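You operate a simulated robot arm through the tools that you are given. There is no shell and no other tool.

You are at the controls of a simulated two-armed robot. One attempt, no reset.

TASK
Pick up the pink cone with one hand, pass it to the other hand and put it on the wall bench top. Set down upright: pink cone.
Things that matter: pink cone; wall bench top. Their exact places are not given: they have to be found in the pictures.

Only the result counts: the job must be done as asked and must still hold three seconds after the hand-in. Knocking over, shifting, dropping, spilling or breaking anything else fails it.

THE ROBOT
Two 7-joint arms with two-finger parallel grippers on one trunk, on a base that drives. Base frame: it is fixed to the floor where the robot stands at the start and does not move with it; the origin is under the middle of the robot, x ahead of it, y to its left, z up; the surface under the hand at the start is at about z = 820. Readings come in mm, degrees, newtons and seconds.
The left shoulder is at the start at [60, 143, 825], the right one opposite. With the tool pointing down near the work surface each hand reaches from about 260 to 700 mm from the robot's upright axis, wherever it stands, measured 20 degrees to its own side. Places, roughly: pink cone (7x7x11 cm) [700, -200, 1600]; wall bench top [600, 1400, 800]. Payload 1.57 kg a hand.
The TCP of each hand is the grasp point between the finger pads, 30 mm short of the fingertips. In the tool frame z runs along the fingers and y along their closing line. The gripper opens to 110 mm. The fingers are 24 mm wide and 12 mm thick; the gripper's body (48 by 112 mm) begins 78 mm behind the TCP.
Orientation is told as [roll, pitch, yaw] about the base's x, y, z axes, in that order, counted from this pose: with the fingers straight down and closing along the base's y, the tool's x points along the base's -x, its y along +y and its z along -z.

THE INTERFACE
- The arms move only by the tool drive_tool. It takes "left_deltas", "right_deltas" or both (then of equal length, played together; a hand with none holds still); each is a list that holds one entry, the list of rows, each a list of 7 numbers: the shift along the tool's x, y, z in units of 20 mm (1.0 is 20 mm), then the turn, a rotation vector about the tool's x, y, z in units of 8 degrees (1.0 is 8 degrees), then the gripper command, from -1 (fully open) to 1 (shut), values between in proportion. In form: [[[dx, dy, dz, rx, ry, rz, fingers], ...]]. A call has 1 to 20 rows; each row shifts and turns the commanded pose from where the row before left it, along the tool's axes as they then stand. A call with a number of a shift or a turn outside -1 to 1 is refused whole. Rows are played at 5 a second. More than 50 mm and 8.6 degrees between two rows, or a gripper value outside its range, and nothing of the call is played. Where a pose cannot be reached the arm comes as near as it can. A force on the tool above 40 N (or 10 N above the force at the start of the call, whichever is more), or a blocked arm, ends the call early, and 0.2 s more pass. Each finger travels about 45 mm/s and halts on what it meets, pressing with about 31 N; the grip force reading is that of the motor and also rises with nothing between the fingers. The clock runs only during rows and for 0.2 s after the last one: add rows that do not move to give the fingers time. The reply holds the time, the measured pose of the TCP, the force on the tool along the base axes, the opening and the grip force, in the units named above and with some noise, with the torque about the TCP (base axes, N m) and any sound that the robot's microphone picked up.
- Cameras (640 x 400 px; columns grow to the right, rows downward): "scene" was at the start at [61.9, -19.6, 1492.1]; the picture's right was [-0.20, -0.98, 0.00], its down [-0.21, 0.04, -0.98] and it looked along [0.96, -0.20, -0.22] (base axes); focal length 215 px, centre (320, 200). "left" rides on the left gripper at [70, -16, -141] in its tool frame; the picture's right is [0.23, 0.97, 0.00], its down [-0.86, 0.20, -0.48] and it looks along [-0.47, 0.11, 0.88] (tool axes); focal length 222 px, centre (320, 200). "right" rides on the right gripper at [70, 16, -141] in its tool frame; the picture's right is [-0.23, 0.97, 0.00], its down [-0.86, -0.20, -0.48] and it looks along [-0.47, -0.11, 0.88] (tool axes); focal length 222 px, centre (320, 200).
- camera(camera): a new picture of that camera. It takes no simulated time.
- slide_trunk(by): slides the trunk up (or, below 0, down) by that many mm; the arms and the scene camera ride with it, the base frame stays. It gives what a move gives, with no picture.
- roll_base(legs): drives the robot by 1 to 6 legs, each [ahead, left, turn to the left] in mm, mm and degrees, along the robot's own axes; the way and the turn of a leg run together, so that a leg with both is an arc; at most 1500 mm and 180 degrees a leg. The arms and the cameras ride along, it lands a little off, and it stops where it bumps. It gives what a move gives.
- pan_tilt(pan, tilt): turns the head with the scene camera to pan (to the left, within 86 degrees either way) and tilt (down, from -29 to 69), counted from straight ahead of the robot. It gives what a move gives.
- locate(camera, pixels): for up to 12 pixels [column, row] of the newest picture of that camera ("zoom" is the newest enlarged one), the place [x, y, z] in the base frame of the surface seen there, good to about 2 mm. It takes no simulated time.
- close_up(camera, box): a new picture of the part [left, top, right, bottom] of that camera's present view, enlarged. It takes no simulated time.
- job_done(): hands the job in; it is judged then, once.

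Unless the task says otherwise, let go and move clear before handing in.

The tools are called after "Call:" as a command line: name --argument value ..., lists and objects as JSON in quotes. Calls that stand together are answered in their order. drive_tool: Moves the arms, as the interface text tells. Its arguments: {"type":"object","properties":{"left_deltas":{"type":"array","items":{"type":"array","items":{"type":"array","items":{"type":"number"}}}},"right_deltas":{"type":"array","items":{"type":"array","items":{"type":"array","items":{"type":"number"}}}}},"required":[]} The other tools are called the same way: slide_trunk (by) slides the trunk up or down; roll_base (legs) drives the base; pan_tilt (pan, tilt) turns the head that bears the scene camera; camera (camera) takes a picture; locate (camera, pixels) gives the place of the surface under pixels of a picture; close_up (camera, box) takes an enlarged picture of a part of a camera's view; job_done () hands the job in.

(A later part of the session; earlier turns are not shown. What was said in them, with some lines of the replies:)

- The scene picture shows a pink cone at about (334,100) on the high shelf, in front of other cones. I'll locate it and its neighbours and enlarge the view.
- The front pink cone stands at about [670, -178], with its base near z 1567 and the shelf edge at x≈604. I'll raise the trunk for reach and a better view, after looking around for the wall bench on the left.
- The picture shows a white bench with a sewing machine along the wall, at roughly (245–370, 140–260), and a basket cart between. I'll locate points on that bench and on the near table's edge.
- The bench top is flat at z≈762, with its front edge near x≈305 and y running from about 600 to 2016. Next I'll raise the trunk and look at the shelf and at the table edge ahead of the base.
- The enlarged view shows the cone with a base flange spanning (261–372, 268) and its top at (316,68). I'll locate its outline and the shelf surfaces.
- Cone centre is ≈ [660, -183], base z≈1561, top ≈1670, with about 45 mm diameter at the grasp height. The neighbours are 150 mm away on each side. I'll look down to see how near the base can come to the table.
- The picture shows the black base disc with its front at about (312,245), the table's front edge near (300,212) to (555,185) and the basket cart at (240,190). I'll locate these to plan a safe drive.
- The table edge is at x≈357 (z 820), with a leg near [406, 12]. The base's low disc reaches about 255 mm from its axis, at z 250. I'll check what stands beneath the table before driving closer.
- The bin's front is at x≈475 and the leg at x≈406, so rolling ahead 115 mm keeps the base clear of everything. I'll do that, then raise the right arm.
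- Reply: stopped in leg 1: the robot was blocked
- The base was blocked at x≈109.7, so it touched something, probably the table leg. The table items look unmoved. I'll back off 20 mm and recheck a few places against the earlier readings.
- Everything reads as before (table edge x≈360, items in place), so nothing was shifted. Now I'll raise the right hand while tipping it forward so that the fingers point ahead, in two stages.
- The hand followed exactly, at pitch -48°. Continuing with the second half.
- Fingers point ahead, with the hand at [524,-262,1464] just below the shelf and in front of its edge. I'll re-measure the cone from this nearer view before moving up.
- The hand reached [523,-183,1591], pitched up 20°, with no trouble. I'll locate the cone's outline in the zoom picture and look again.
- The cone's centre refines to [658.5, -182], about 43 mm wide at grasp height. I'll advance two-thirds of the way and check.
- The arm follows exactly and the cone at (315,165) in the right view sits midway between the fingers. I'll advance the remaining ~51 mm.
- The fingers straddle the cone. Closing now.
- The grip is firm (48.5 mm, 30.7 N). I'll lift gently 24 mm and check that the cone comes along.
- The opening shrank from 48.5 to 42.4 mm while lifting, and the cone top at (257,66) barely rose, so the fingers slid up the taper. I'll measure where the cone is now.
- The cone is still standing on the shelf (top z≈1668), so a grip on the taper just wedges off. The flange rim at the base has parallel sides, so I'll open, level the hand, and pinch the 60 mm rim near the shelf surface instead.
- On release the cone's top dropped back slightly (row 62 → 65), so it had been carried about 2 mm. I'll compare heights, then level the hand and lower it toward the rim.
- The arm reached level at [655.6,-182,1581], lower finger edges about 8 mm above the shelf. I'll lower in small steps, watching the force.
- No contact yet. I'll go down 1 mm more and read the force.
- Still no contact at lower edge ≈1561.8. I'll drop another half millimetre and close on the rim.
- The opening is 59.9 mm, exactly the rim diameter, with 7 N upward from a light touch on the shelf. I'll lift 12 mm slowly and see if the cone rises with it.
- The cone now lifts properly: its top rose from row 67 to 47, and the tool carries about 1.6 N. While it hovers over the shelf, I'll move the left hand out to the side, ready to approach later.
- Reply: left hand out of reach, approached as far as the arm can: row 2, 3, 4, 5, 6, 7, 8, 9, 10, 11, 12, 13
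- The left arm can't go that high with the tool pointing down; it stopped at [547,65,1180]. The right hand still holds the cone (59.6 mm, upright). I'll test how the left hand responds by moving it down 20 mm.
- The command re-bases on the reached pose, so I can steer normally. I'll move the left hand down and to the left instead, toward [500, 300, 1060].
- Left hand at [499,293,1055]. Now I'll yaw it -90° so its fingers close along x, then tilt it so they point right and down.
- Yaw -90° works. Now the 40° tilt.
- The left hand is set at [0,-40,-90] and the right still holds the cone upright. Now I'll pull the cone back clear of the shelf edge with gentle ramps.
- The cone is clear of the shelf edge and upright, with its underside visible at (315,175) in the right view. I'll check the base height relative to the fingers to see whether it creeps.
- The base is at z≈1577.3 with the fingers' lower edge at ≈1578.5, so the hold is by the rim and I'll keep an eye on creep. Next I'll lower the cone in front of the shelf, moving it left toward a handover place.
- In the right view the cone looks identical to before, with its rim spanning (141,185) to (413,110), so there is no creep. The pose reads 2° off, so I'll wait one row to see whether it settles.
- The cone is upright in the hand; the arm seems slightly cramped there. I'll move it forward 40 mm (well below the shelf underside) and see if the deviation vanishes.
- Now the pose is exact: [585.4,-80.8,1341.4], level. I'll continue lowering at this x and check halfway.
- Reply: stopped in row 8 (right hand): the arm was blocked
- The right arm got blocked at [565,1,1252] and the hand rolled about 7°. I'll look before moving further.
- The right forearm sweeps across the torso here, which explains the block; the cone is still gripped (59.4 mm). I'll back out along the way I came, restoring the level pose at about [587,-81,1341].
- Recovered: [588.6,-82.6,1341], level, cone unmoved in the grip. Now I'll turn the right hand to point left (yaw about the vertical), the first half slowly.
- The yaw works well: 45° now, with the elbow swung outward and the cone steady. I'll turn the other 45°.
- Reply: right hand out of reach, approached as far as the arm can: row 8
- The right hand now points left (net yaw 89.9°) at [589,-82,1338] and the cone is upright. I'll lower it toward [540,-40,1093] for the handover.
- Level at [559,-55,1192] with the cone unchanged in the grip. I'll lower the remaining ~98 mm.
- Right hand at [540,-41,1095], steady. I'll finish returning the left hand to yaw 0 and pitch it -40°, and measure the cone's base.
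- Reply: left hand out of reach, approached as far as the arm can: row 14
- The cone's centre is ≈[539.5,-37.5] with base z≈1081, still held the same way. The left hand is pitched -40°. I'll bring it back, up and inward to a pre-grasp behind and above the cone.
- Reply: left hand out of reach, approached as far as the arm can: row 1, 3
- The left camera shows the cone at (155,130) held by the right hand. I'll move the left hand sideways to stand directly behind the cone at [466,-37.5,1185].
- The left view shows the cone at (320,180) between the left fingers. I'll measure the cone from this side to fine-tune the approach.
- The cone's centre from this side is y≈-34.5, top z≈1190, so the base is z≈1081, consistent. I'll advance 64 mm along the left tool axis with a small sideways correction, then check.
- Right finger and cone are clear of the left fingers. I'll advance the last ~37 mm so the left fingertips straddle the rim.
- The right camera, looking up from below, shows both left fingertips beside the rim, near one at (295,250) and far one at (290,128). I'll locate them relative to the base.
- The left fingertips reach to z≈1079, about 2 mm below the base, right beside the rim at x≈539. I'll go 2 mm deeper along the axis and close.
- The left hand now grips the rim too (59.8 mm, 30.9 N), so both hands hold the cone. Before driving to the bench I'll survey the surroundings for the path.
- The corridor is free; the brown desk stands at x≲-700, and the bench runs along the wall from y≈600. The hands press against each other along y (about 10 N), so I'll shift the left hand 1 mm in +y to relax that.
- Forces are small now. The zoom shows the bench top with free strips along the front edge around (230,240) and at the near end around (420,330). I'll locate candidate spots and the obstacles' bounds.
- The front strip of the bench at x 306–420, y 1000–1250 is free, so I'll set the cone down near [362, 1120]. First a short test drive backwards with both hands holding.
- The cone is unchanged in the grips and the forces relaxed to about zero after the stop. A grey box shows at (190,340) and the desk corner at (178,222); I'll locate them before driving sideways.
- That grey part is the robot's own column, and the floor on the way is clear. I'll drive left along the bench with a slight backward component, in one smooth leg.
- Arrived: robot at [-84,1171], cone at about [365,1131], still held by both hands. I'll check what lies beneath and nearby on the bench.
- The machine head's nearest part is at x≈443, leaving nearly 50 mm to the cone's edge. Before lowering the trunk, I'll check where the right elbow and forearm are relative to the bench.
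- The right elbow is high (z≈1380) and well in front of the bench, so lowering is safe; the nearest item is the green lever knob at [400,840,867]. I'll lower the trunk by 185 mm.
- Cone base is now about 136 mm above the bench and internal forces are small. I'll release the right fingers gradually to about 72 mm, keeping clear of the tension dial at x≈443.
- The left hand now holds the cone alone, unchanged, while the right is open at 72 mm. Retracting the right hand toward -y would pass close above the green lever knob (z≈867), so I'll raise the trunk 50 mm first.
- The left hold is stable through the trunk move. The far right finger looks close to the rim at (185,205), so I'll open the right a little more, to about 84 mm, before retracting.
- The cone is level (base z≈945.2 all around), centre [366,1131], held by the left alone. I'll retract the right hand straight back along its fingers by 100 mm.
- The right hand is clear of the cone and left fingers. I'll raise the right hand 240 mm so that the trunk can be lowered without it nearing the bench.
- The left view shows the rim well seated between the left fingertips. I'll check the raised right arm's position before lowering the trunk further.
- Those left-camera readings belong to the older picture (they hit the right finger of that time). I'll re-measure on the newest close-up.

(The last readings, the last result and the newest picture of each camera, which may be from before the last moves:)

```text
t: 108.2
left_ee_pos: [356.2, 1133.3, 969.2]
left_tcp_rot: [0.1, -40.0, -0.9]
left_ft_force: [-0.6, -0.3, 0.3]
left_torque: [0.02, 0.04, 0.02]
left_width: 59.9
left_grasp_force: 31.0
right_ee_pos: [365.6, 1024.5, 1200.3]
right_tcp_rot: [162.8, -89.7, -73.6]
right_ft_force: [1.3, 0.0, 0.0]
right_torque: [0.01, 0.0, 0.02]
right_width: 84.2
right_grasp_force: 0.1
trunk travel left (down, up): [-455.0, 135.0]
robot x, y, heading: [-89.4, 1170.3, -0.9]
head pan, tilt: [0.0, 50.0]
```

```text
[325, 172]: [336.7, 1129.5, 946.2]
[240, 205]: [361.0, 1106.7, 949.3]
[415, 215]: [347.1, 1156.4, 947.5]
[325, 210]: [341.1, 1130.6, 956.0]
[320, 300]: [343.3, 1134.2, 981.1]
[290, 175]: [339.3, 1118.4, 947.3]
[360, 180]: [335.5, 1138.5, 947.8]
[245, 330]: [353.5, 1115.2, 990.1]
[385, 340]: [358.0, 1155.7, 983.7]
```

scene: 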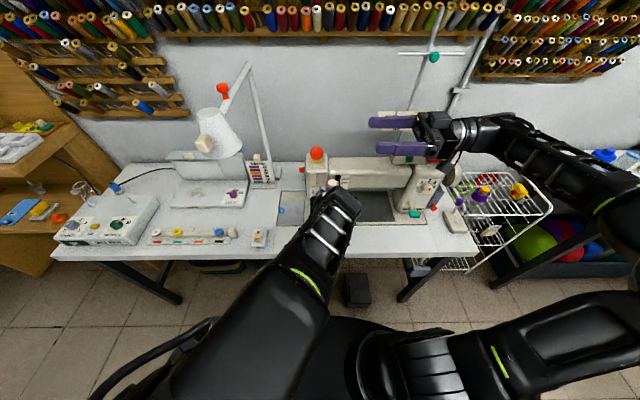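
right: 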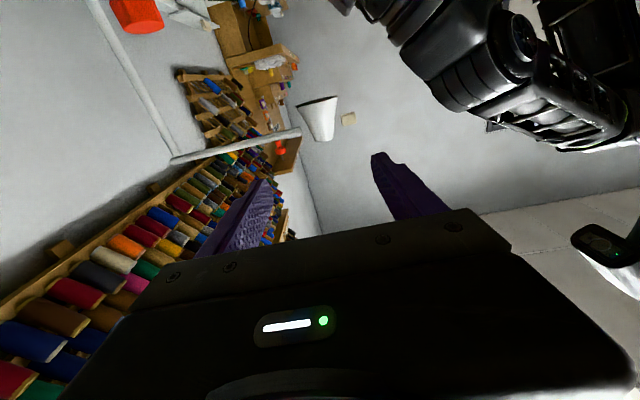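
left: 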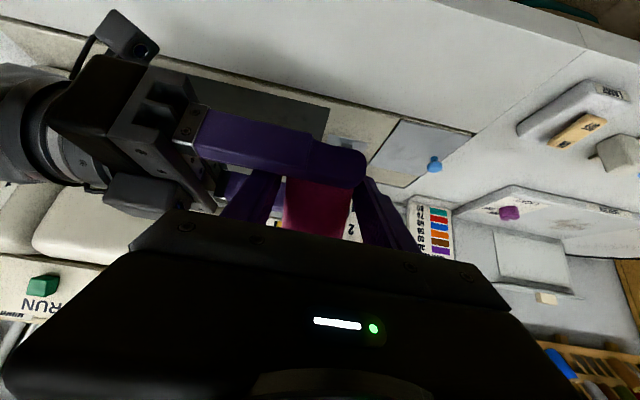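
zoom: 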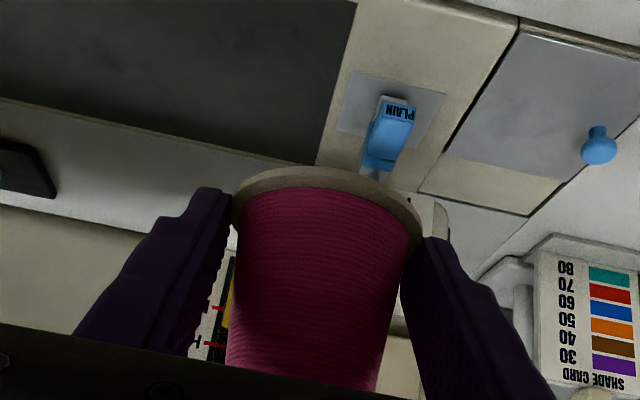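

The rim reads z≈946–949 all round, centre ≈[366.5,1131], so the cone is level. I'll lower the trunk by 165 mm, leaving about 18 mm to the bench.

Call:
slide_trunk --by -165

Call:
camera --camera "left"

Call:
close_up --camera "left" --box '[190, 80, 450, 242]'

Call:
locate --camera "zoom" --pixels '[[325, 172], [290, 176], [360, 182], [325, 140], [250, 140], [400, 150], [325, 210], [320, 300], [100, 120], [450, 190]]'

```text
t: 110.1
left_ee_pos: [357.3, 1134.0, 805.6]
left_tcp_rot: [0.0, -40.0, -0.7]
left_ft_force: [0.3, 0.2, 0.5]
left_torque: [0.02, 0.0, -0.01]
left_width: 59.6
left_grasp_force: 31.1
right_ee_pos: [364.8, 1024.8, 1036.0]
right_tcp_rot: [174.5, -89.8, -85.4]
right_ft_force: [0.0, 0.5, 0.5]
right_torque: [0.04, 0.0, -0.02]
right_width: 84.3
right_grasp_force: 0.0
trunk travel left (down, up): [-290.0, 300.0]
robot x, y, heading: [-84.1, 1171.0, -0.7]
head pan, tilt: [0.0, 50.0]
```

```text
taken
```

left: 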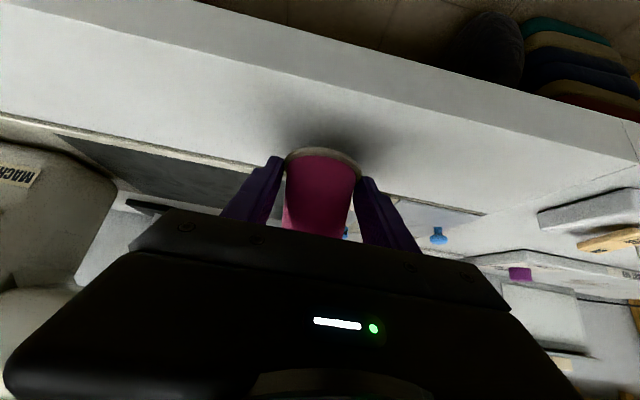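

```text
2.46 times, centred on (320, 161) of left
```

zoom: 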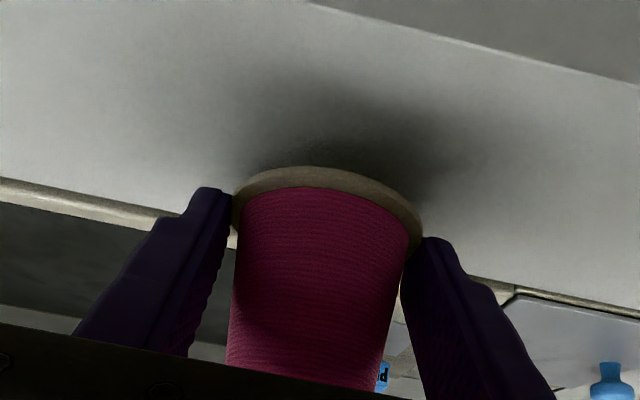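

```text
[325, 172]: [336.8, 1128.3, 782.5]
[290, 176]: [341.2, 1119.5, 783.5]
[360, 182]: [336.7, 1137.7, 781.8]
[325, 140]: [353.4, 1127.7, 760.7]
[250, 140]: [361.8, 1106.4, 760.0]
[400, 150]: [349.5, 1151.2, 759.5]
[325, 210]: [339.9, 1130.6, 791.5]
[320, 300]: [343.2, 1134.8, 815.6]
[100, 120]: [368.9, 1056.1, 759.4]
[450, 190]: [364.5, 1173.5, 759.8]
```

The bench is at z≈760 under the cone, whose base is at ≈780.5, over free white surface. I'll lower 14 mm with the arm, then continue in 1 mm steps watching force.

Call:
drive_tool --left_deltas '[[[0.0643, 0, 0.0766, 0, 0, 0, 1], [0.0643, 0, 0.0766, 0, 0, 0, 1], [0.0643, 0, 0.0766, 0, 0, 0, 1], [0.0643, 0, 0.0766, 0, 0, 0, 1], [0.0643, 0, 0.0766, 0, 0, 0, 1], [0.0643, 0, 0.0766, 0, 0, 0, 1], [0.0643, 0, 0.0766, 0, 0, 0, 1], [0, 0, 0, 0, 0, 0, 1]]]'

Call:
close_up --camera "left" --box '[190, 80, 450, 242]'

Call:
locate --camera "zoom" --pixels '[[325, 172], [325, 150], [290, 176], [360, 182], [210, 190], [440, 240]]'

```text
t: 111.9
left_ee_pos: [352.8, 1123.9, 796.3]
left_tcp_rot: [-2.9, -39.1, 0.3]
left_ft_force: [-0.2, -0.4, -0.8]
left_torque: [-0.02, 0.02, 0.03]
left_width: 59.6
left_grasp_force: 30.9
right_ee_pos: [365.8, 1025.2, 1036.2]
right_tcp_rot: [172.0, -89.9, -82.9]
right_ft_force: [0.1, 0.0, -0.4]
right_torque: [-0.02, 0.0, 0.02]
right_width: 83.7
right_grasp_force: 0.1
trunk travel left (down, up): [-290.0, 300.0]
robot x, y, heading: [-84.5, 1169.8, -0.6]
head pan, tilt: [0.0, 50.0]
```

```text
2.46 times, centred on (320, 161) of left
```

zoom: 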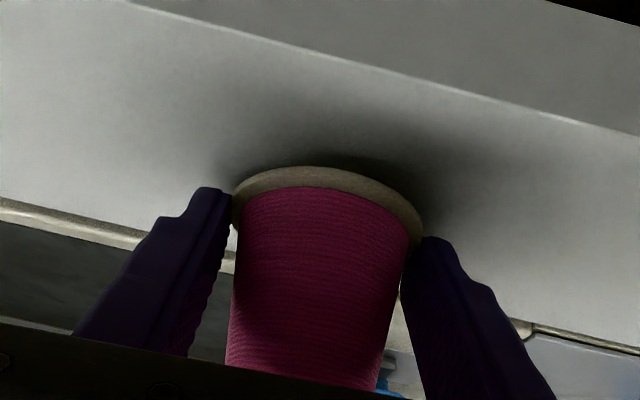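

```text
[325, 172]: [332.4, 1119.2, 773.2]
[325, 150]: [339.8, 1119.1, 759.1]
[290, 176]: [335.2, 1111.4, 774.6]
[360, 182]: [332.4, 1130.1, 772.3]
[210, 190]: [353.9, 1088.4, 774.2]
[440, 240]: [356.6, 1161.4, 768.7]
```

The left arm deviates when lowering by itself here (3° roll, y drifted 10 mm), so it's near a joint limit. I'll undo those 14 mm and lower with the trunk instead, which keeps the arm rigid.

Call:
drive_tool --left_deltas '[[[-0.0643, 0, -0.0766, 0, 0, 0, 1], [-0.0643, 0, -0.0766, 0, 0, 0, 1], [-0.0643, 0, -0.0766, 0, 0, 0, 1], [-0.0643, 0, -0.0766, 0, 0, 0, 1], [-0.0643, 0, -0.0766, 0, 0, 0, 1], [-0.0643, 0, -0.0766, 0, 0, 0, 1], [-0.0643, 0, -0.0766, 0, 0, 0, 1], [0, 0, 0, 0, 0, 0, 1]]]'

Call:
close_up --camera "left" --box '[190, 80, 450, 242]'

Call:
locate --camera "zoom" --pixels '[[325, 172], [325, 150], [290, 176], [360, 182], [210, 190], [440, 240]]'

```text
t: 113.7
left_ee_pos: [359.0, 1136.9, 807.0]
left_tcp_rot: [-3.4, -38.6, 2.3]
left_ft_force: [-0.2, 0.4, 0.5]
left_torque: [0.0, 0.01, -0.04]
left_width: 59.4
left_grasp_force: 30.5
right_ee_pos: [365.7, 1025.0, 1035.1]
right_tcp_rot: [172.1, -89.9, -82.7]
right_ft_force: [0.5, 0.9, -0.1]
right_torque: [0.02, 0.02, 0.01]
right_width: 83.9
right_grasp_force: 0.0
trunk travel left (down, up): [-290.0, 300.0]
robot x, y, heading: [-84.3, 1169.0, -0.7]
head pan, tilt: [0.0, 50.0]
```

```text
2.46 times, centred on (320, 161) of left
```

zoom: 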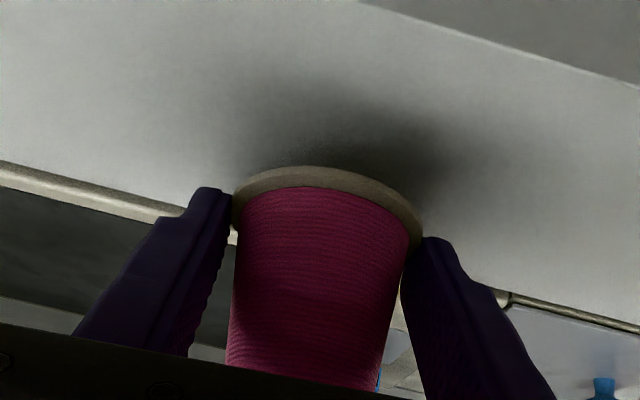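

```text
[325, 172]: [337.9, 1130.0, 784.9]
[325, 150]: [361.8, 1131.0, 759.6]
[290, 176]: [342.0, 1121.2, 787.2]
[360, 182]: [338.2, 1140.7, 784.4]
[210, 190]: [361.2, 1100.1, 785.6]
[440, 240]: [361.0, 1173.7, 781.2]
```

The arm stayed slightly rolled ([-3.4,-38.6,2.3]) after going back. I'll command a small corrective rotation to level the cone again.

Call:
drive_tool --left_deltas '[[[0, 0, 0, -0.063, -0.058, 0.097, 1], [0, 0, 0, -0.063, -0.058, 0.097, 1], [0, 0, 0, -0.063, -0.058, 0.097, 1], [0, 0, 0, 0, 0, 0, 1], [0, 0, 0, 0, 0, 0, 1]]]'

```text
t: 114.9
left_ee_pos: [359.3, 1137.4, 807.3]
left_tcp_rot: [-2.9, -38.7, 1.4]
left_ft_force: [0.2, 0.6, -1.4]
left_torque: [0.04, 0.03, -0.01]
left_width: 59.9
left_grasp_force: 30.7
right_ee_pos: [366.4, 1026.1, 1035.8]
right_tcp_rot: [172.4, -90.0, -83.1]
right_ft_force: [-0.1, 0.7, 0.5]
right_torque: [-0.02, 0.0, -0.04]
right_width: 83.8
right_grasp_force: 0.0
trunk travel left (down, up): [-290.0, 300.0]
robot x, y, heading: [-84.3, 1174.7, -0.9]
head pan, tilt: [0.0, 50.0]
```

Only a partial correction, so a joint is at its limit in this cramped pose. As with the right arm before, I'll extend the left hand forward 24 mm and up a little, to see whether it heals.

Call:
drive_tool --left_deltas '[[[-0.15, 0, 0.04, 0, 0, 0, 1], [-0.25, 0, 0.08, 0, 0, 0, 1], [-0.3, 0, 0.1, 0, 0, 0, 1], [-0.3, 0, 0.1, 0, 0, 0, 1], [-0.2, 0, 0.07, 0, 0, 0, 1], [0, 0, 0, 0, 0, 0, 1], [0, 0, 0, 0, 0, 0, 1]]]'

```text
t: 116.5
left_ee_pos: [375.7, 1121.2, 821.1]
left_tcp_rot: [-2.8, -39.7, -0.9]
left_ft_force: [-0.1, -0.5, -0.8]
left_torque: [0.02, 0.0, 0.04]
left_width: 59.9
left_grasp_force: 30.7
right_ee_pos: [365.0, 1025.1, 1036.9]
right_tcp_rot: [171.4, -89.9, -82.2]
right_ft_force: [0.1, -0.1, 0.0]
right_torque: [0.02, -0.01, -0.01]
right_width: 84.1
right_grasp_force: 0.1
trunk travel left (down, up): [-290.0, 300.0]
robot x, y, heading: [-87.6, 1173.5, -0.6]
head pan, tilt: [0.0, 50.0]
```

The pose drifted again (y 1121), so the limit isn't about extension. The region higher up relative to the shoulder was fine before, so I'll raise the left hand about 40 mm and see if it snaps back to the exact pose.

Call:
drive_tool --left_deltas '[[[-0.214, 0, -0.255, 0, 0, 0, 1], [-0.214, 0, -0.255, 0, 0, 0, 1], [-0.214, 0, -0.255, 0, 0, 0, 1], [-0.214, 0, -0.255, 0, 0, 0, 1], [-0.214, 0, -0.255, 0, 0, 0, 1], [-0.214, 0, -0.255, 0, 0, 0, 1], [0, 0, 0, 0, 0, 0, 1], [0, 0, 0, 0, 0, 0, 1]]]'

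Call:
camera --camera "left"

Call:
camera --camera "scene"

Call:
camera --camera "right"

```text
t: 118.3
left_ee_pos: [386.2, 1145.4, 853.6]
left_tcp_rot: [-1.0, -39.4, 1.0]
left_ft_force: [-0.1, 0.6, 0.6]
left_torque: [-0.02, 0.02, 0.01]
left_width: 59.7
left_grasp_force: 31.0
right_ee_pos: [366.6, 1026.2, 1037.0]
right_tcp_rot: [171.8, -89.8, -82.5]
right_ft_force: [0.6, -0.5, 0.9]
right_torque: [0.04, 0.02, 0.03]
right_width: 84.2
right_grasp_force: 0.2
trunk travel left (down, up): [-290.0, 300.0]
robot x, y, heading: [-84.5, 1170.1, -0.6]
head pan, tilt: [0.0, 50.0]
```

```text
taken
```

left: 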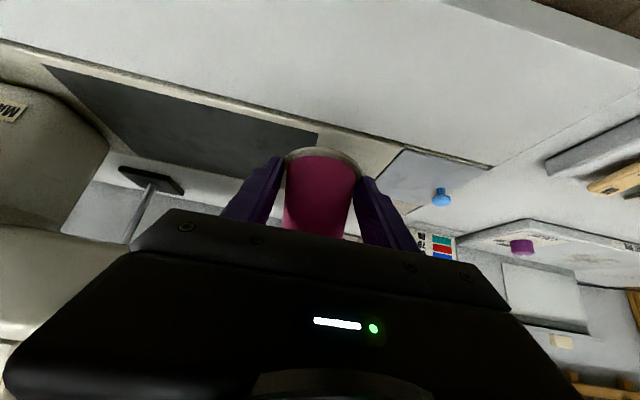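

```text
taken
```

scene: 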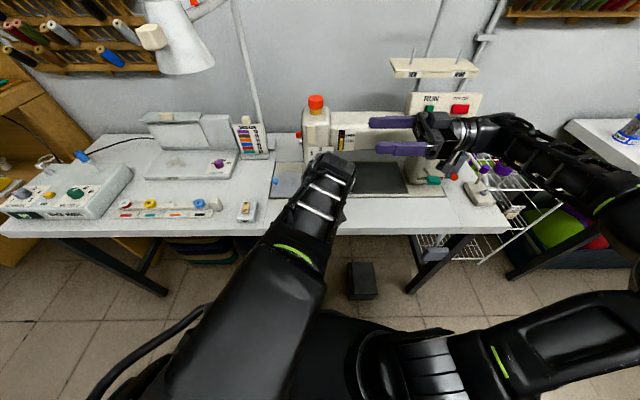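

```text
taken
```

right: 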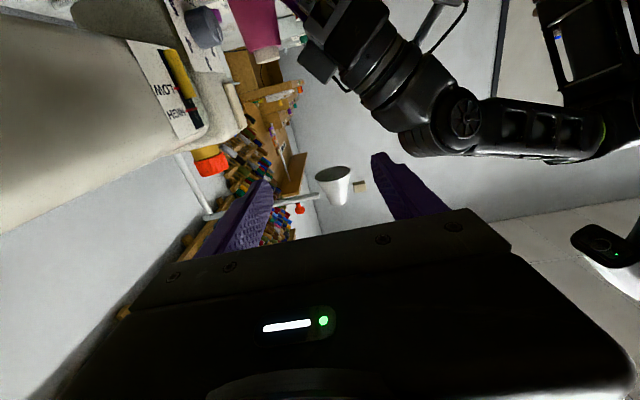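

Call:
drive_tool --left_deltas '[[[0, 0, 0, 0, 0, 0, 1], [0, 0, 0, 0, 0, 0, 1], [0, 0, 0, 0, 0, 0, 1], [0, 0, 0, 0, 0, 0, 1]]]'

```text
t: 119.3
left_ee_pos: [386.3, 1144.0, 854.2]
left_tcp_rot: [-1.0, -39.3, 0.7]
left_ft_force: [1.0, -0.1, -0.7]
left_torque: [0.01, 0.0, 0.0]
left_width: 59.8
left_grasp_force: 30.7
right_ee_pos: [364.6, 1025.3, 1036.0]
right_tcp_rot: [171.8, -89.9, -82.7]
right_ft_force: [0.5, -0.3, 0.2]
right_torque: [-0.02, 0.0, 0.03]
right_width: 84.0
right_grasp_force: 0.0
trunk travel left (down, up): [-290.0, 300.0]
robot x, y, heading: [-86.6, 1171.0, -0.7]
head pan, tilt: [0.0, 50.0]
```

The hand is steady at [386,1144.5,854] with only about 1° of tilt. I'll test exactness with a further 20 mm up.

Call:
drive_tool --left_deltas '[[[-0.214, 0, -0.255, 0, 0, 0, 1], [-0.214, 0, -0.255, 0, 0, 0, 1], [-0.214, 0, -0.255, 0, 0, 0, 1], [0, 0, 0, 0, 0, 0, 1], [0, 0, 0, 0, 0, 0, 1]]]'

```text
t: 120.5
left_ee_pos: [389.5, 1149.5, 871.9]
left_tcp_rot: [-0.2, -39.4, 1.1]
left_ft_force: [-0.3, 0.2, -0.3]
left_torque: [0.0, -0.02, -0.01]
left_width: 59.9
left_grasp_force: 30.6
right_ee_pos: [366.0, 1025.0, 1035.3]
right_tcp_rot: [172.1, -89.8, -82.9]
right_ft_force: [-0.5, 0.0, 0.6]
right_torque: [0.01, -0.02, 0.01]
right_width: 83.7
right_grasp_force: 0.0
trunk travel left (down, up): [-290.0, 300.0]
robot x, y, heading: [-83.1, 1172.2, -0.5]
head pan, tilt: [0.0, 50.0]
```

Still slightly inexact, though more level. The hand reaches across the body here; shifting it outward (+y) should give the arm room. I'll move 100 mm in +y and 20 mm back from the machine.

Call:
drive_tool --left_deltas '[[[0.05, 0.2, -0.04, 0, 0, 0, 1], [0.08, 0.4, -0.065, 0, 0, 0, 1], [0.08, 0.5, -0.065, 0, 0, 0, 1], [0.08, 0.6, -0.065, 0, 0, 0, 1], [0.08, 0.6, -0.065, 0, 0, 0, 1], [0.08, 0.6, -0.065, 0, 0, 0, 1], [0.08, 0.6, -0.065, 0, 0, 0, 1], [0.08, 0.6, -0.065, 0, 0, 0, 1], [0.08, 0.5, -0.065, 0, 0, 0, 1], [0.08, 0.4, -0.065, 0, 0, 0, 1], [0, 0, 0, 0, 0, 0, 1], [0, 0, 0, 0, 0, 0, 1]]]'

Call:
camera --camera "left"

Call:
camera --camera "scene"

```text
t: 123.1
left_ee_pos: [361.7, 1231.3, 878.3]
left_tcp_rot: [3.4, -41.3, -3.8]
left_ft_force: [0.0, -1.1, -0.2]
left_torque: [0.01, 0.03, 0.05]
left_width: 59.7
left_grasp_force: 31.6
right_ee_pos: [366.5, 1025.7, 1036.6]
right_tcp_rot: [172.1, -89.9, -82.8]
right_ft_force: [0.7, 0.1, 0.6]
right_torque: [-0.01, -0.02, -0.02]
right_width: 84.3
right_grasp_force: 0.0
trunk travel left (down, up): [-290.0, 300.0]
robot x, y, heading: [-83.3, 1169.2, -0.7]
head pan, tilt: [0.0, 50.0]
```

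```text
taken
```

left: 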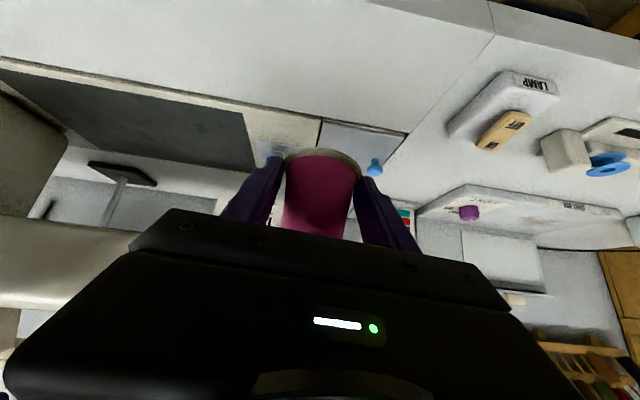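

```text
taken
```

scene: 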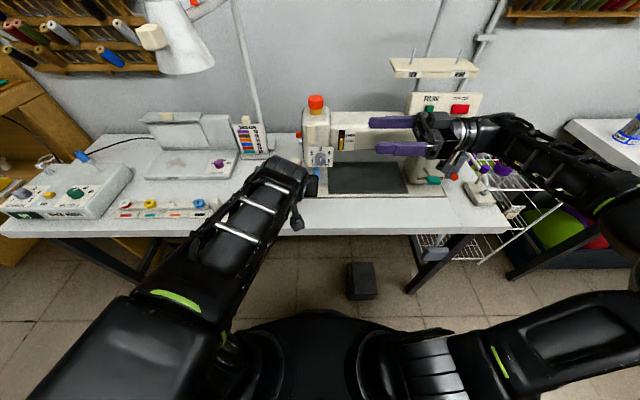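

Now it makes sense: the arm tracks exactly here, and the [3.4,-41.3,-3.8] is simply my earlier correction that had been added to the command. I'll undo that rotation.

Call:
drive_tool --left_deltas '[[[0, 0, 0, 0.063, 0.058, -0.097, 1], [0, 0, 0, 0.063, 0.058, -0.097, 1], [0, 0, 0, 0.063, 0.058, -0.097, 1], [0, 0, 0, 0, 0, 0, 1], [0, 0, 0, 0, 0, 0, 1]]]'

Call:
close_up --camera "left" --box '[190, 80, 450, 242]'

Call:
locate --camera "zoom" --pixels '[[325, 172], [290, 176], [360, 182], [245, 200], [410, 215], [325, 210], [320, 300], [325, 140]]'

```text
t: 124.3
left_ee_pos: [361.3, 1230.4, 877.5]
left_tcp_rot: [0.0, -40.0, -0.8]
left_ft_force: [-0.8, 0.0, 0.4]
left_torque: [-0.02, 0.02, 0.01]
left_width: 59.7
left_grasp_force: 30.9
right_ee_pos: [366.5, 1026.2, 1035.8]
right_tcp_rot: [172.5, -89.8, -83.2]
right_ft_force: [0.7, -0.1, -0.8]
right_torque: [-0.03, 0.04, 0.0]
right_width: 84.1
right_grasp_force: 0.1
trunk travel left (down, up): [-290.0, 300.0]
robot x, y, heading: [-88.5, 1173.6, -0.7]
head pan, tilt: [0.0, 50.0]
```

```text
2.46 times, centred on (320, 161) of left
```

zoom: 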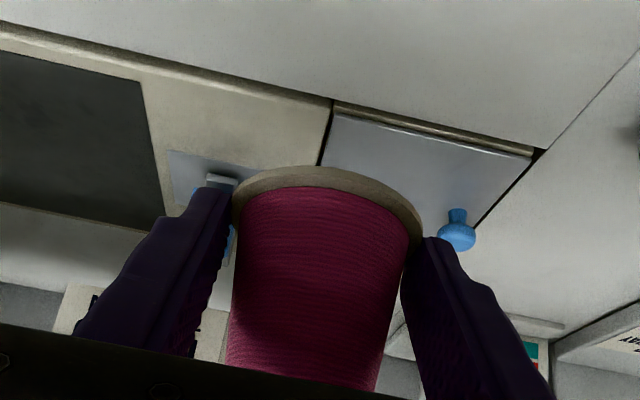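

```text
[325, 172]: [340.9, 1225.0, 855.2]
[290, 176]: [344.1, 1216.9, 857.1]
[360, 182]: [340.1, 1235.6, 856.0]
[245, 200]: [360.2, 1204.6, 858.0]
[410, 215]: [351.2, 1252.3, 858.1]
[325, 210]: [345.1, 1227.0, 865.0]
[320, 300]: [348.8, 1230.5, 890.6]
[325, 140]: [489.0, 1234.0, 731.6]
```

Now the left hand is exact at [361.3,1230.4,877.5] with the cone level (rim z 855–858), centre ≈[370.5,1228], above the free front strip. I'll raise the right hand 50 mm for clearance, then lower with the trunk.

Call:
drive_tool --right_deltas '[[[-0.4, 0, 0, 0, 0, 0, -0.527], [-0.6, 0, 0, 0, 0, 0, -0.527], [-0.6, 0, 0, 0, 0, 0, -0.527], [-0.6, 0, 0, 0, 0, 0, -0.527], [-0.3, 0, 0, 0, 0, 0, -0.527]]]'

Call:
slide_trunk --by -72

Call:
camera --camera "left"

Call:
close_up --camera "left" --box '[190, 80, 450, 242]'

Call:
locate --camera "zoom" --pixels '[[325, 172], [290, 176], [360, 182], [325, 140], [250, 140], [400, 150], [150, 180], [500, 220], [190, 200], [450, 260]]'

```text
t: 125.5
left_ee_pos: [361.4, 1230.5, 878.9]
left_tcp_rot: [-0.1, -39.9, -0.6]
left_ft_force: [0.3, 0.3, 0.2]
left_torque: [0.0, 0.0, 0.0]
left_width: 59.6
left_grasp_force: 30.7
right_ee_pos: [364.8, 1025.6, 1086.4]
right_tcp_rot: [157.4, -89.8, -68.2]
right_ft_force: [-0.6, 0.7, 0.4]
right_torque: [-0.02, 0.01, 0.03]
right_width: 84.2
right_grasp_force: 0.1
trunk travel left (down, up): [-290.0, 300.0]
robot x, y, heading: [-87.1, 1170.7, -0.8]
head pan, tilt: [0.0, 50.0]
```

```text
t: 126.6
left_ee_pos: [361.4, 1230.7, 806.5]
left_tcp_rot: [0.0, -40.0, -0.7]
left_ft_force: [0.0, -0.1, 0.1]
left_torque: [0.01, 0.0, 0.0]
left_width: 59.8
left_grasp_force: 31.1
right_ee_pos: [364.6, 1026.1, 1014.0]
right_tcp_rot: [176.0, -89.9, -86.8]
right_ft_force: [0.9, 0.4, 0.0]
right_torque: [0.02, 0.02, -0.04]
right_width: 84.1
right_grasp_force: 0.1
trunk travel left (down, up): [-218.0, 372.0]
robot x, y, heading: [-82.8, 1172.2, -0.4]
head pan, tilt: [0.0, 50.0]
```

```text
taken
```

left: 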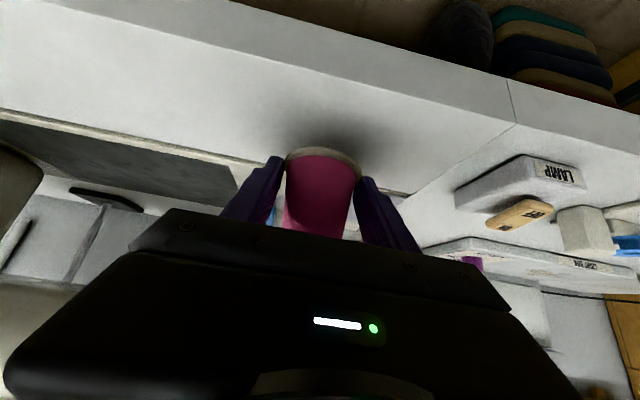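

```text
2.46 times, centred on (320, 161) of left
```

zoom: 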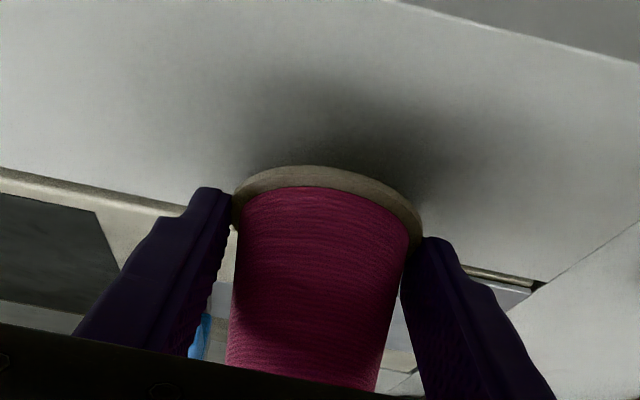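

```text
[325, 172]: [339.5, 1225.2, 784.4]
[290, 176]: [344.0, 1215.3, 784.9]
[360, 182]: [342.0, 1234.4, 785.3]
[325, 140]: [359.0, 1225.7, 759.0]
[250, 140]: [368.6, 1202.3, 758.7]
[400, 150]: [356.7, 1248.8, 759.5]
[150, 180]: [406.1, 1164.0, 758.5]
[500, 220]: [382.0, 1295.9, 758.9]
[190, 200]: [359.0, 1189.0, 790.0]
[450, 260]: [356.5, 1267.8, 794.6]
```

About 20 mm remain to the bench (surface ≈760) and the spot below is plain white top. I'll lower the trunk 15 mm, then fine steps.

Call:
slide_trunk --by -15

Call:
close_up --camera "left" --box '[190, 80, 450, 242]'

Call:
locate --camera "zoom" --pixels '[[325, 172], [325, 167], [290, 176], [325, 150], [250, 150], [400, 160]]'

```text
t: 127.2
left_ee_pos: [361.2, 1230.9, 791.4]
left_tcp_rot: [0.0, -40.0, -0.7]
left_ft_force: [0.2, 0.1, -0.4]
left_torque: [0.01, 0.0, -0.02]
left_width: 59.7
left_grasp_force: 30.9
right_ee_pos: [365.2, 1025.5, 999.6]
right_tcp_rot: [172.9, -89.9, -83.6]
right_ft_force: [-0.2, -0.9, 0.1]
right_torque: [0.02, 0.01, -0.03]
right_width: 84.0
right_grasp_force: 0.0
trunk travel left (down, up): [-203.0, 387.0]
robot x, y, heading: [-86.3, 1173.1, -0.7]
head pan, tilt: [0.0, 50.0]
```

```text
2.46 times, centred on (320, 161) of left
```

zoom: 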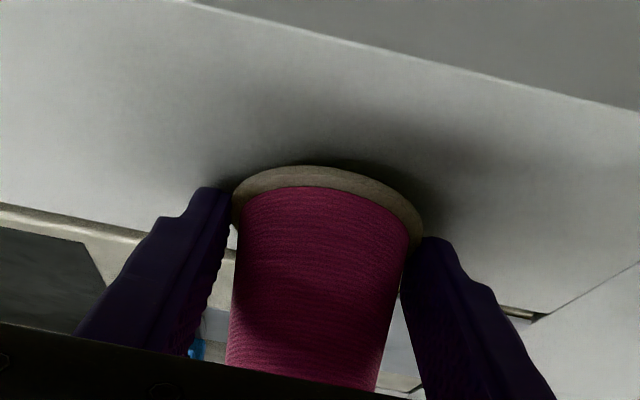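

```text
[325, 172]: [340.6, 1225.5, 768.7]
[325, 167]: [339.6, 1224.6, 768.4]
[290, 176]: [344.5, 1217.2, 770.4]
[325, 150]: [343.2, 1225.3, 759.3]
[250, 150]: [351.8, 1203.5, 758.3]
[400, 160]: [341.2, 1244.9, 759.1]
```

About 5 mm remain. Lowering by 2 mm, then 1 mm at a time, while watching the force.

Call:
slide_trunk --by -2

Call:
slide_trunk --by -1

```text
t: 127.8
left_ee_pos: [361.8, 1230.2, 791.2]
left_tcp_rot: [0.0, -40.2, -0.8]
left_ft_force: [-0.4, 0.9, 7.7]
left_torque: [0.1, -0.05, 0.07]
left_width: 59.6
left_grasp_force: 30.9
right_ee_pos: [365.8, 1025.3, 997.1]
right_tcp_rot: [-175.0, -89.9, -95.8]
right_ft_force: [0.5, -0.4, 0.9]
right_torque: [0.0, 0.03, -0.01]
right_width: 84.0
right_grasp_force: 0.0
trunk travel left (down, up): [-201.0, 389.0]
robot x, y, heading: [-84.7, 1170.6, -0.4]
head pan, tilt: [0.0, 50.0]
```

```text
t: 128.3
left_ee_pos: [361.3, 1229.7, 790.1]
left_tcp_rot: [0.0, -40.3, -0.8]
left_ft_force: [-1.2, 2.3, 18.4]
left_torque: [0.29, -0.18, 0.27]
left_width: 59.9
left_grasp_force: 31.0
right_ee_pos: [364.5, 1026.2, 997.6]
right_tcp_rot: [-158.8, -89.9, -112.0]
right_ft_force: [-0.5, 0.2, -1.3]
right_torque: [0.0, 0.01, 0.01]
right_width: 84.0
right_grasp_force: 0.0
trunk travel left (down, up): [-200.0, 390.0]
robot x, y, heading: [-86.4, 1169.6, -0.7]
head pan, tilt: [0.0, 50.0]
```

Contact at TCP z≈790: the fingertip corners rest on the bench (18 N) with the cone base roughly 5 mm above it. I'll raise 1 mm to ease the pressure, then open slowly so the cone settles.

Call:
slide_trunk --by 1

Call:
close_up --camera "left" --box '[190, 80, 450, 242]'

Call:
locate --camera "zoom" --pixels '[[325, 172], [325, 167], [290, 176], [325, 155], [250, 160], [400, 165], [360, 182]]'

```text
t: 128.8
left_ee_pos: [361.2, 1229.7, 791.4]
left_tcp_rot: [0.0, -40.2, -0.7]
left_ft_force: [3.5, 2.4, 18.1]
left_torque: [0.25, -0.3, 0.13]
left_width: 59.8
left_grasp_force: 31.0
right_ee_pos: [363.4, 1024.7, 997.3]
right_tcp_rot: [-168.8, -89.9, -102.0]
right_ft_force: [-0.5, -0.1, -0.1]
right_torque: [0.01, 0.04, -0.01]
right_width: 84.2
right_grasp_force: 0.1
trunk travel left (down, up): [-201.0, 389.0]
robot x, y, heading: [-80.9, 1174.4, -0.5]
head pan, tilt: [0.0, 50.0]
```

```text
2.46 times, centred on (320, 161) of left
```

zoom: 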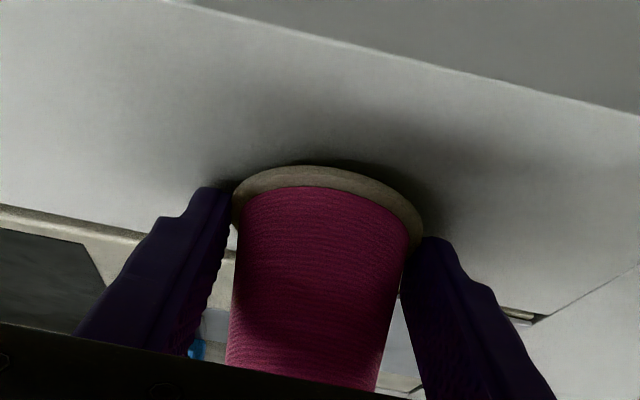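

```text
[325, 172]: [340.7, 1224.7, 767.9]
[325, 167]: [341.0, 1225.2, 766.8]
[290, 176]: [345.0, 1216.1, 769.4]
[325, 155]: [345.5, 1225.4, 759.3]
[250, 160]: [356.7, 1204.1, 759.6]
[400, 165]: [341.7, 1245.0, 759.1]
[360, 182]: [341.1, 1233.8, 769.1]
```

Call:
slide_trunk --by 1

```text
t: 129.3
left_ee_pos: [361.6, 1230.2, 790.1]
left_tcp_rot: [0.0, -39.9, -0.7]
left_ft_force: [4.9, 1.6, 13.8]
left_torque: [0.12, -0.29, -0.09]
left_width: 59.5
left_grasp_force: 30.6
right_ee_pos: [366.2, 1025.8, 998.7]
right_tcp_rot: [-178.8, -89.8, -92.0]
right_ft_force: [-0.2, 0.0, -0.7]
right_torque: [0.03, 0.0, -0.01]
right_width: 83.9
right_grasp_force: 0.0
trunk travel left (down, up): [-202.0, 388.0]
robot x, y, heading: [-84.8, 1173.5, -0.5]
head pan, tilt: [0.0, 50.0]
```

Call:
slide_trunk --by 1

Call:
close_up --camera "left" --box '[190, 80, 450, 242]'

Call:
locate --camera "zoom" --pixels '[[325, 172], [325, 167], [290, 176], [325, 155], [250, 160], [400, 165], [360, 182], [205, 195], [435, 242]]'

```text
t: 129.8
left_ee_pos: [360.9, 1229.4, 791.0]
left_tcp_rot: [-0.1, -39.9, -0.7]
left_ft_force: [2.7, -1.0, 5.4]
left_torque: [-0.06, -0.14, -0.03]
left_width: 59.9
left_grasp_force: 30.8
right_ee_pos: [364.5, 1024.8, 999.5]
right_tcp_rot: [177.4, -89.9, -88.2]
right_ft_force: [-0.1, -0.4, -0.3]
right_torque: [0.02, -0.02, -0.02]
right_width: 83.7
right_grasp_force: 0.1
trunk travel left (down, up): [-203.0, 387.0]
robot x, y, heading: [-83.7, 1172.2, -0.6]
head pan, tilt: [0.0, 50.0]
```

```text
2.46 times, centred on (320, 161) of left
```

zoom: 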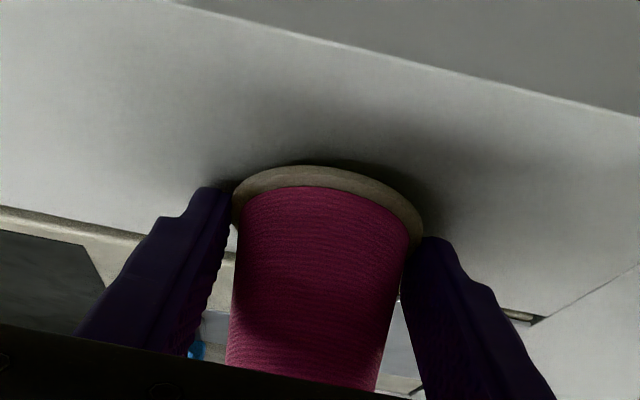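

```text
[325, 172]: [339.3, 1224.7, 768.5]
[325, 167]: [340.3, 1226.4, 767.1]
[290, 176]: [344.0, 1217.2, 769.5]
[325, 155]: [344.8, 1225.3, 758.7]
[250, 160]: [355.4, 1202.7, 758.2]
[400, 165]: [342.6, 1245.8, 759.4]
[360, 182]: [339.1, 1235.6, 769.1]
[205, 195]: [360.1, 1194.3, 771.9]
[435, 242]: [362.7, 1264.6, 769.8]
```

Pressure has eased (5 N), with the fingertips just at the bench. I'll now loosen in very fine steps so that the cone slides down gently the last few millimetres.

Call:
drive_tool --left_deltas '[[[0, 0, 0, 0, 0, 0, 0.0], [0, 0, 0, 0, 0, 0, -0.04], [0, 0, 0, 0, 0, 0, -0.06], [0, 0, 0, 0, 0, 0, -0.07], [0, 0, 0, 0, 0, 0, -0.075], [0, 0, 0, 0, 0, 0, -0.08], [0, 0, 0, 0, 0, 0, -0.084], [0, 0, 0, 0, 0, 0, -0.088], [0, 0, 0, 0, 0, 0, -0.092], [0, 0, 0, 0, 0, 0, -0.096], [0, 0, 0, 0, 0, 0, -0.1], [0, 0, 0, 0, 0, 0, -0.105], [0, 0, 0, 0, 0, 0, -0.11], [0, 0, 0, 0, 0, 0, -0.12], [0, 0, 0, 0, 0, 0, -0.14]]]'

Call:
close_up --camera "left" --box '[190, 80, 450, 242]'

Call:
locate --camera "zoom" --pixels '[[325, 172], [325, 167], [290, 176], [325, 155], [250, 160], [400, 165], [360, 182]]'

```text
t: 133.0
left_ee_pos: [361.7, 1230.6, 790.6]
left_tcp_rot: [0.0, -39.9, -0.7]
left_ft_force: [0.0, -0.2, -0.5]
left_torque: [0.0, 0.0, 0.03]
left_width: 62.5
left_grasp_force: 0.0
right_ee_pos: [364.8, 1025.9, 999.5]
right_tcp_rot: [173.0, -89.9, -83.8]
right_ft_force: [-0.3, 0.1, 1.2]
right_torque: [0.01, -0.01, 0.03]
right_width: 83.9
right_grasp_force: 0.1
trunk travel left (down, up): [-203.0, 387.0]
robot x, y, heading: [-87.7, 1171.3, -0.8]
head pan, tilt: [0.0, 50.0]
```

```text
2.46 times, centred on (320, 161) of left
```

zoom: 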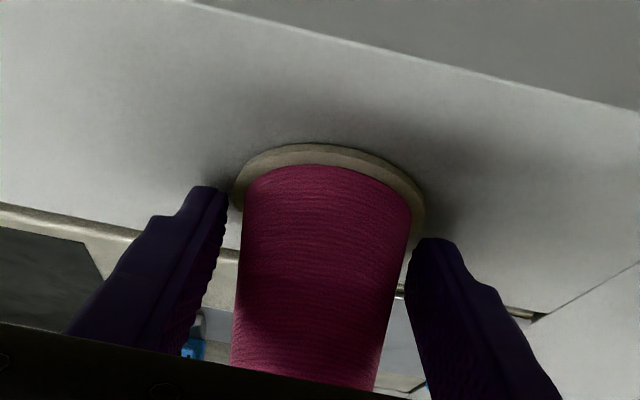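

```text
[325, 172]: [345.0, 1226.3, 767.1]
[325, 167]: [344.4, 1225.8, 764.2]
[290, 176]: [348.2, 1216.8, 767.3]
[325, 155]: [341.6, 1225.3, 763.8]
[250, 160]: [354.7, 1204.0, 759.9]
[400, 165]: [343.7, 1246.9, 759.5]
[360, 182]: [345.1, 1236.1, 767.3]
```

The cone now stands on the bench; the gap shadow under the flange is gone. I'll open the fingers wider symmetrically and check.

Call:
drive_tool --left_deltas '[[[0, 0, 0, 0, 0, 0, -0.2], [0, 0, 0, 0, 0, 0, -0.3], [0, 0, 0, 0, 0, 0, -0.4], [0, 0, 0, 0, 0, 0, -0.55], [0, 0, 0, 0, 0, 0, -0.65], [0, 0, 0, 0, 0, 0, -0.65]]]'

Call:
camera --camera "left"

Call:
close_up --camera "left" --box '[190, 80, 450, 242]'

Call:
locate --camera "zoom" --pixels '[[325, 150], [245, 185], [415, 195], [325, 230], [320, 300], [210, 210], [450, 250], [300, 160], [360, 160]]'

```text
t: 134.4
left_ee_pos: [361.0, 1230.3, 791.4]
left_tcp_rot: [0.0, -40.0, -0.7]
left_ft_force: [0.1, 0.4, -0.2]
left_torque: [0.0, -0.01, -0.01]
left_width: 90.6
left_grasp_force: 0.1
right_ee_pos: [365.7, 1024.7, 999.7]
right_tcp_rot: [174.0, -89.9, -84.8]
right_ft_force: [0.5, -0.1, 0.4]
right_torque: [-0.02, -0.01, -0.02]
right_width: 83.7
right_grasp_force: 0.0
trunk travel left (down, up): [-203.0, 387.0]
robot x, y, heading: [-85.6, 1171.0, -0.6]
head pan, tilt: [0.0, 50.0]
```

```text
taken
```

left: 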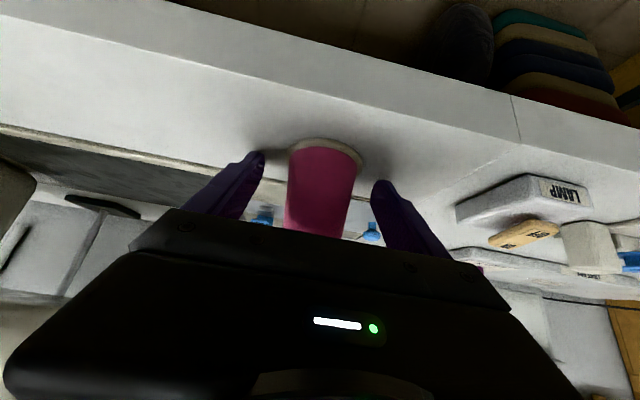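

```text
2.46 times, centred on (320, 161) of left
```

zoom: 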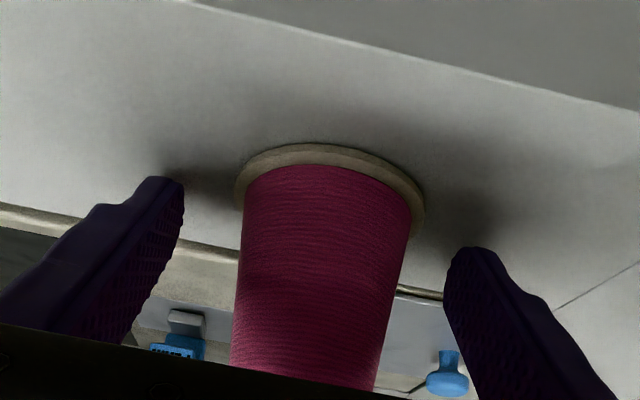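

```text
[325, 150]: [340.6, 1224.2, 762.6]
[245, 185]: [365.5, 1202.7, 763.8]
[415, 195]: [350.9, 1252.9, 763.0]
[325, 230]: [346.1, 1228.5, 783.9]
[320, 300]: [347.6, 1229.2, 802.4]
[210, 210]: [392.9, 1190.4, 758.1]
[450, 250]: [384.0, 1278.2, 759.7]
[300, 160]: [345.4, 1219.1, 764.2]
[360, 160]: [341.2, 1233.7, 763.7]
```

The cone stands upright and level (flange z 762–764 all round) at about [370.5,1228], with 15 mm clearance on each side. I'll raise the trunk straight up 200 mm, which moves the fingers rigidly away.

Call:
slide_trunk --by 60

Call:
slide_trunk --by 140

Call:
camera --camera "left"

Call:
camera --camera "scene"

```text
t: 135.4
left_ee_pos: [362.2, 1230.6, 851.4]
left_tcp_rot: [0.1, -40.0, -0.7]
left_ft_force: [0.2, -0.3, 0.6]
left_torque: [0.0, -0.01, 0.03]
left_width: 90.8
left_grasp_force: 0.1
right_ee_pos: [365.4, 1026.1, 1059.4]
right_tcp_rot: [170.0, -89.9, -80.8]
right_ft_force: [0.0, 0.5, -0.1]
right_torque: [-0.02, -0.02, -0.04]
right_width: 84.0
right_grasp_force: 0.1
trunk travel left (down, up): [-263.0, 327.0]
robot x, y, heading: [-84.7, 1174.5, -0.5]
head pan, tilt: [0.0, 50.0]
```

```text
t: 137.1
left_ee_pos: [360.7, 1230.3, 992.7]
left_tcp_rot: [0.0, -39.9, -0.7]
left_ft_force: [-0.4, 0.5, 0.1]
left_torque: [0.02, 0.0, 0.03]
left_width: 90.6
left_grasp_force: 0.0
right_ee_pos: [365.2, 1025.4, 1199.6]
right_tcp_rot: [170.7, -89.9, -81.5]
right_ft_force: [0.4, 0.1, 0.5]
right_torque: [-0.03, 0.0, -0.02]
right_width: 84.3
right_grasp_force: 0.1
trunk travel left (down, up): [-403.0, 187.0]
robot x, y, heading: [-83.9, 1174.0, -0.8]
head pan, tilt: [0.0, 50.0]
```

```text
taken
```

left: 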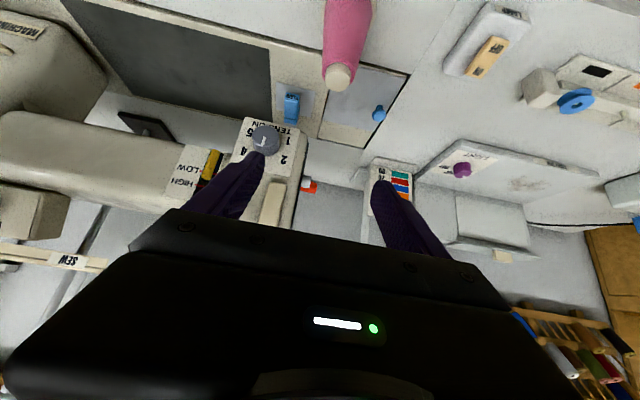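

```text
taken
```

scene: 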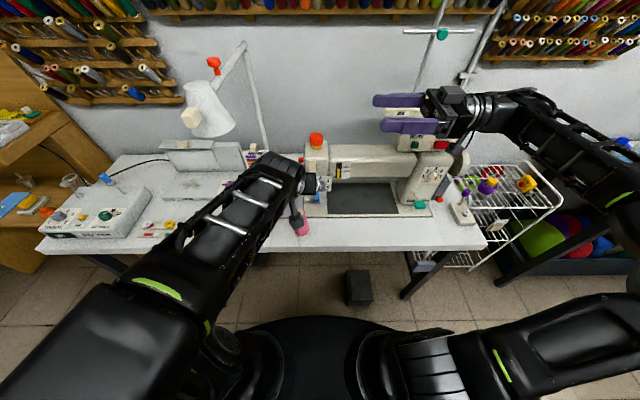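

The hands are clear above. I'll verify the cone's pose from the left camera and the scene view.

Call:
locate --camera "left" --pixels '[[337, 78], [337, 70], [345, 40], [350, 10], [327, 40], [365, 40], [300, 50], [400, 40]]'

Call:
close_up --camera "scene" --box '[250, 170, 370, 260]'

Call:
close_up --camera "left" --box '[260, 0, 440, 112]'

```text
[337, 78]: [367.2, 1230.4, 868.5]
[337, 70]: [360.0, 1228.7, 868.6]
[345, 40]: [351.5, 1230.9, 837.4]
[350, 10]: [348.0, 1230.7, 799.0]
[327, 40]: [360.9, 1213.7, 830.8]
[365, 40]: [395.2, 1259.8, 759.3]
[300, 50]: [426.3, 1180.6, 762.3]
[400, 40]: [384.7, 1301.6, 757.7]
```

```text
4.44 times, centred on (310, 215) of scene
```

zoom: 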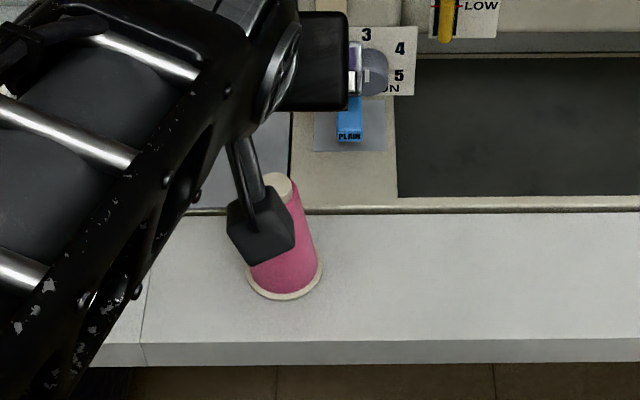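

```text
3.56 times, centred on (350, 56) of left
```

zoom: 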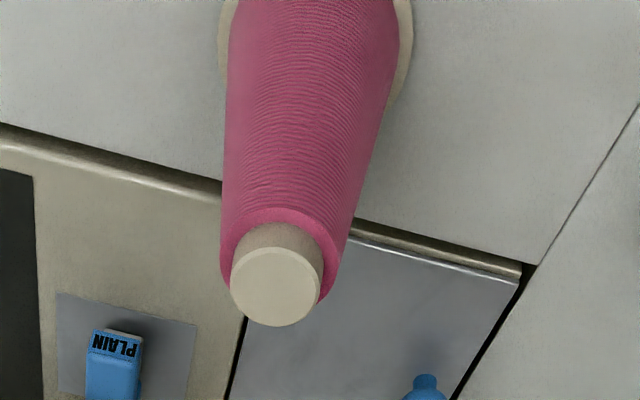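

The cone stands upright on the bench: its top is at [367,1230,868.5] directly above its base at about [370,1228], and both hands are well clear. Handing in.

Call:
job_done

```text
The job is handed in.
```

The pink cone is standing upright on the wall bench top at about [370, 1228]. The right hand took it off the shelf and passed it to the left hand, which set it down. Both hands were clear above it when I handed in; the grading result has not come back.

- **First grip slipped:** the fingers slid off the tapered body, with the cone still on the shelf. I re-gripped it by the flat rim at its base, and that held for the rest of the job.
- **Base bump:** the base touched something while rolling toward the shelf, probably a table leg. I backed off 20 mm and found the table edge and items where they had been.
- **Setting down:** I loosened the left fingers slowly and the cone settled the last few millimetres onto the bench. It measured level afterwards.

I saw nothing else move in the pictures. I did not take a final look at the shelf or the first table after driving away.
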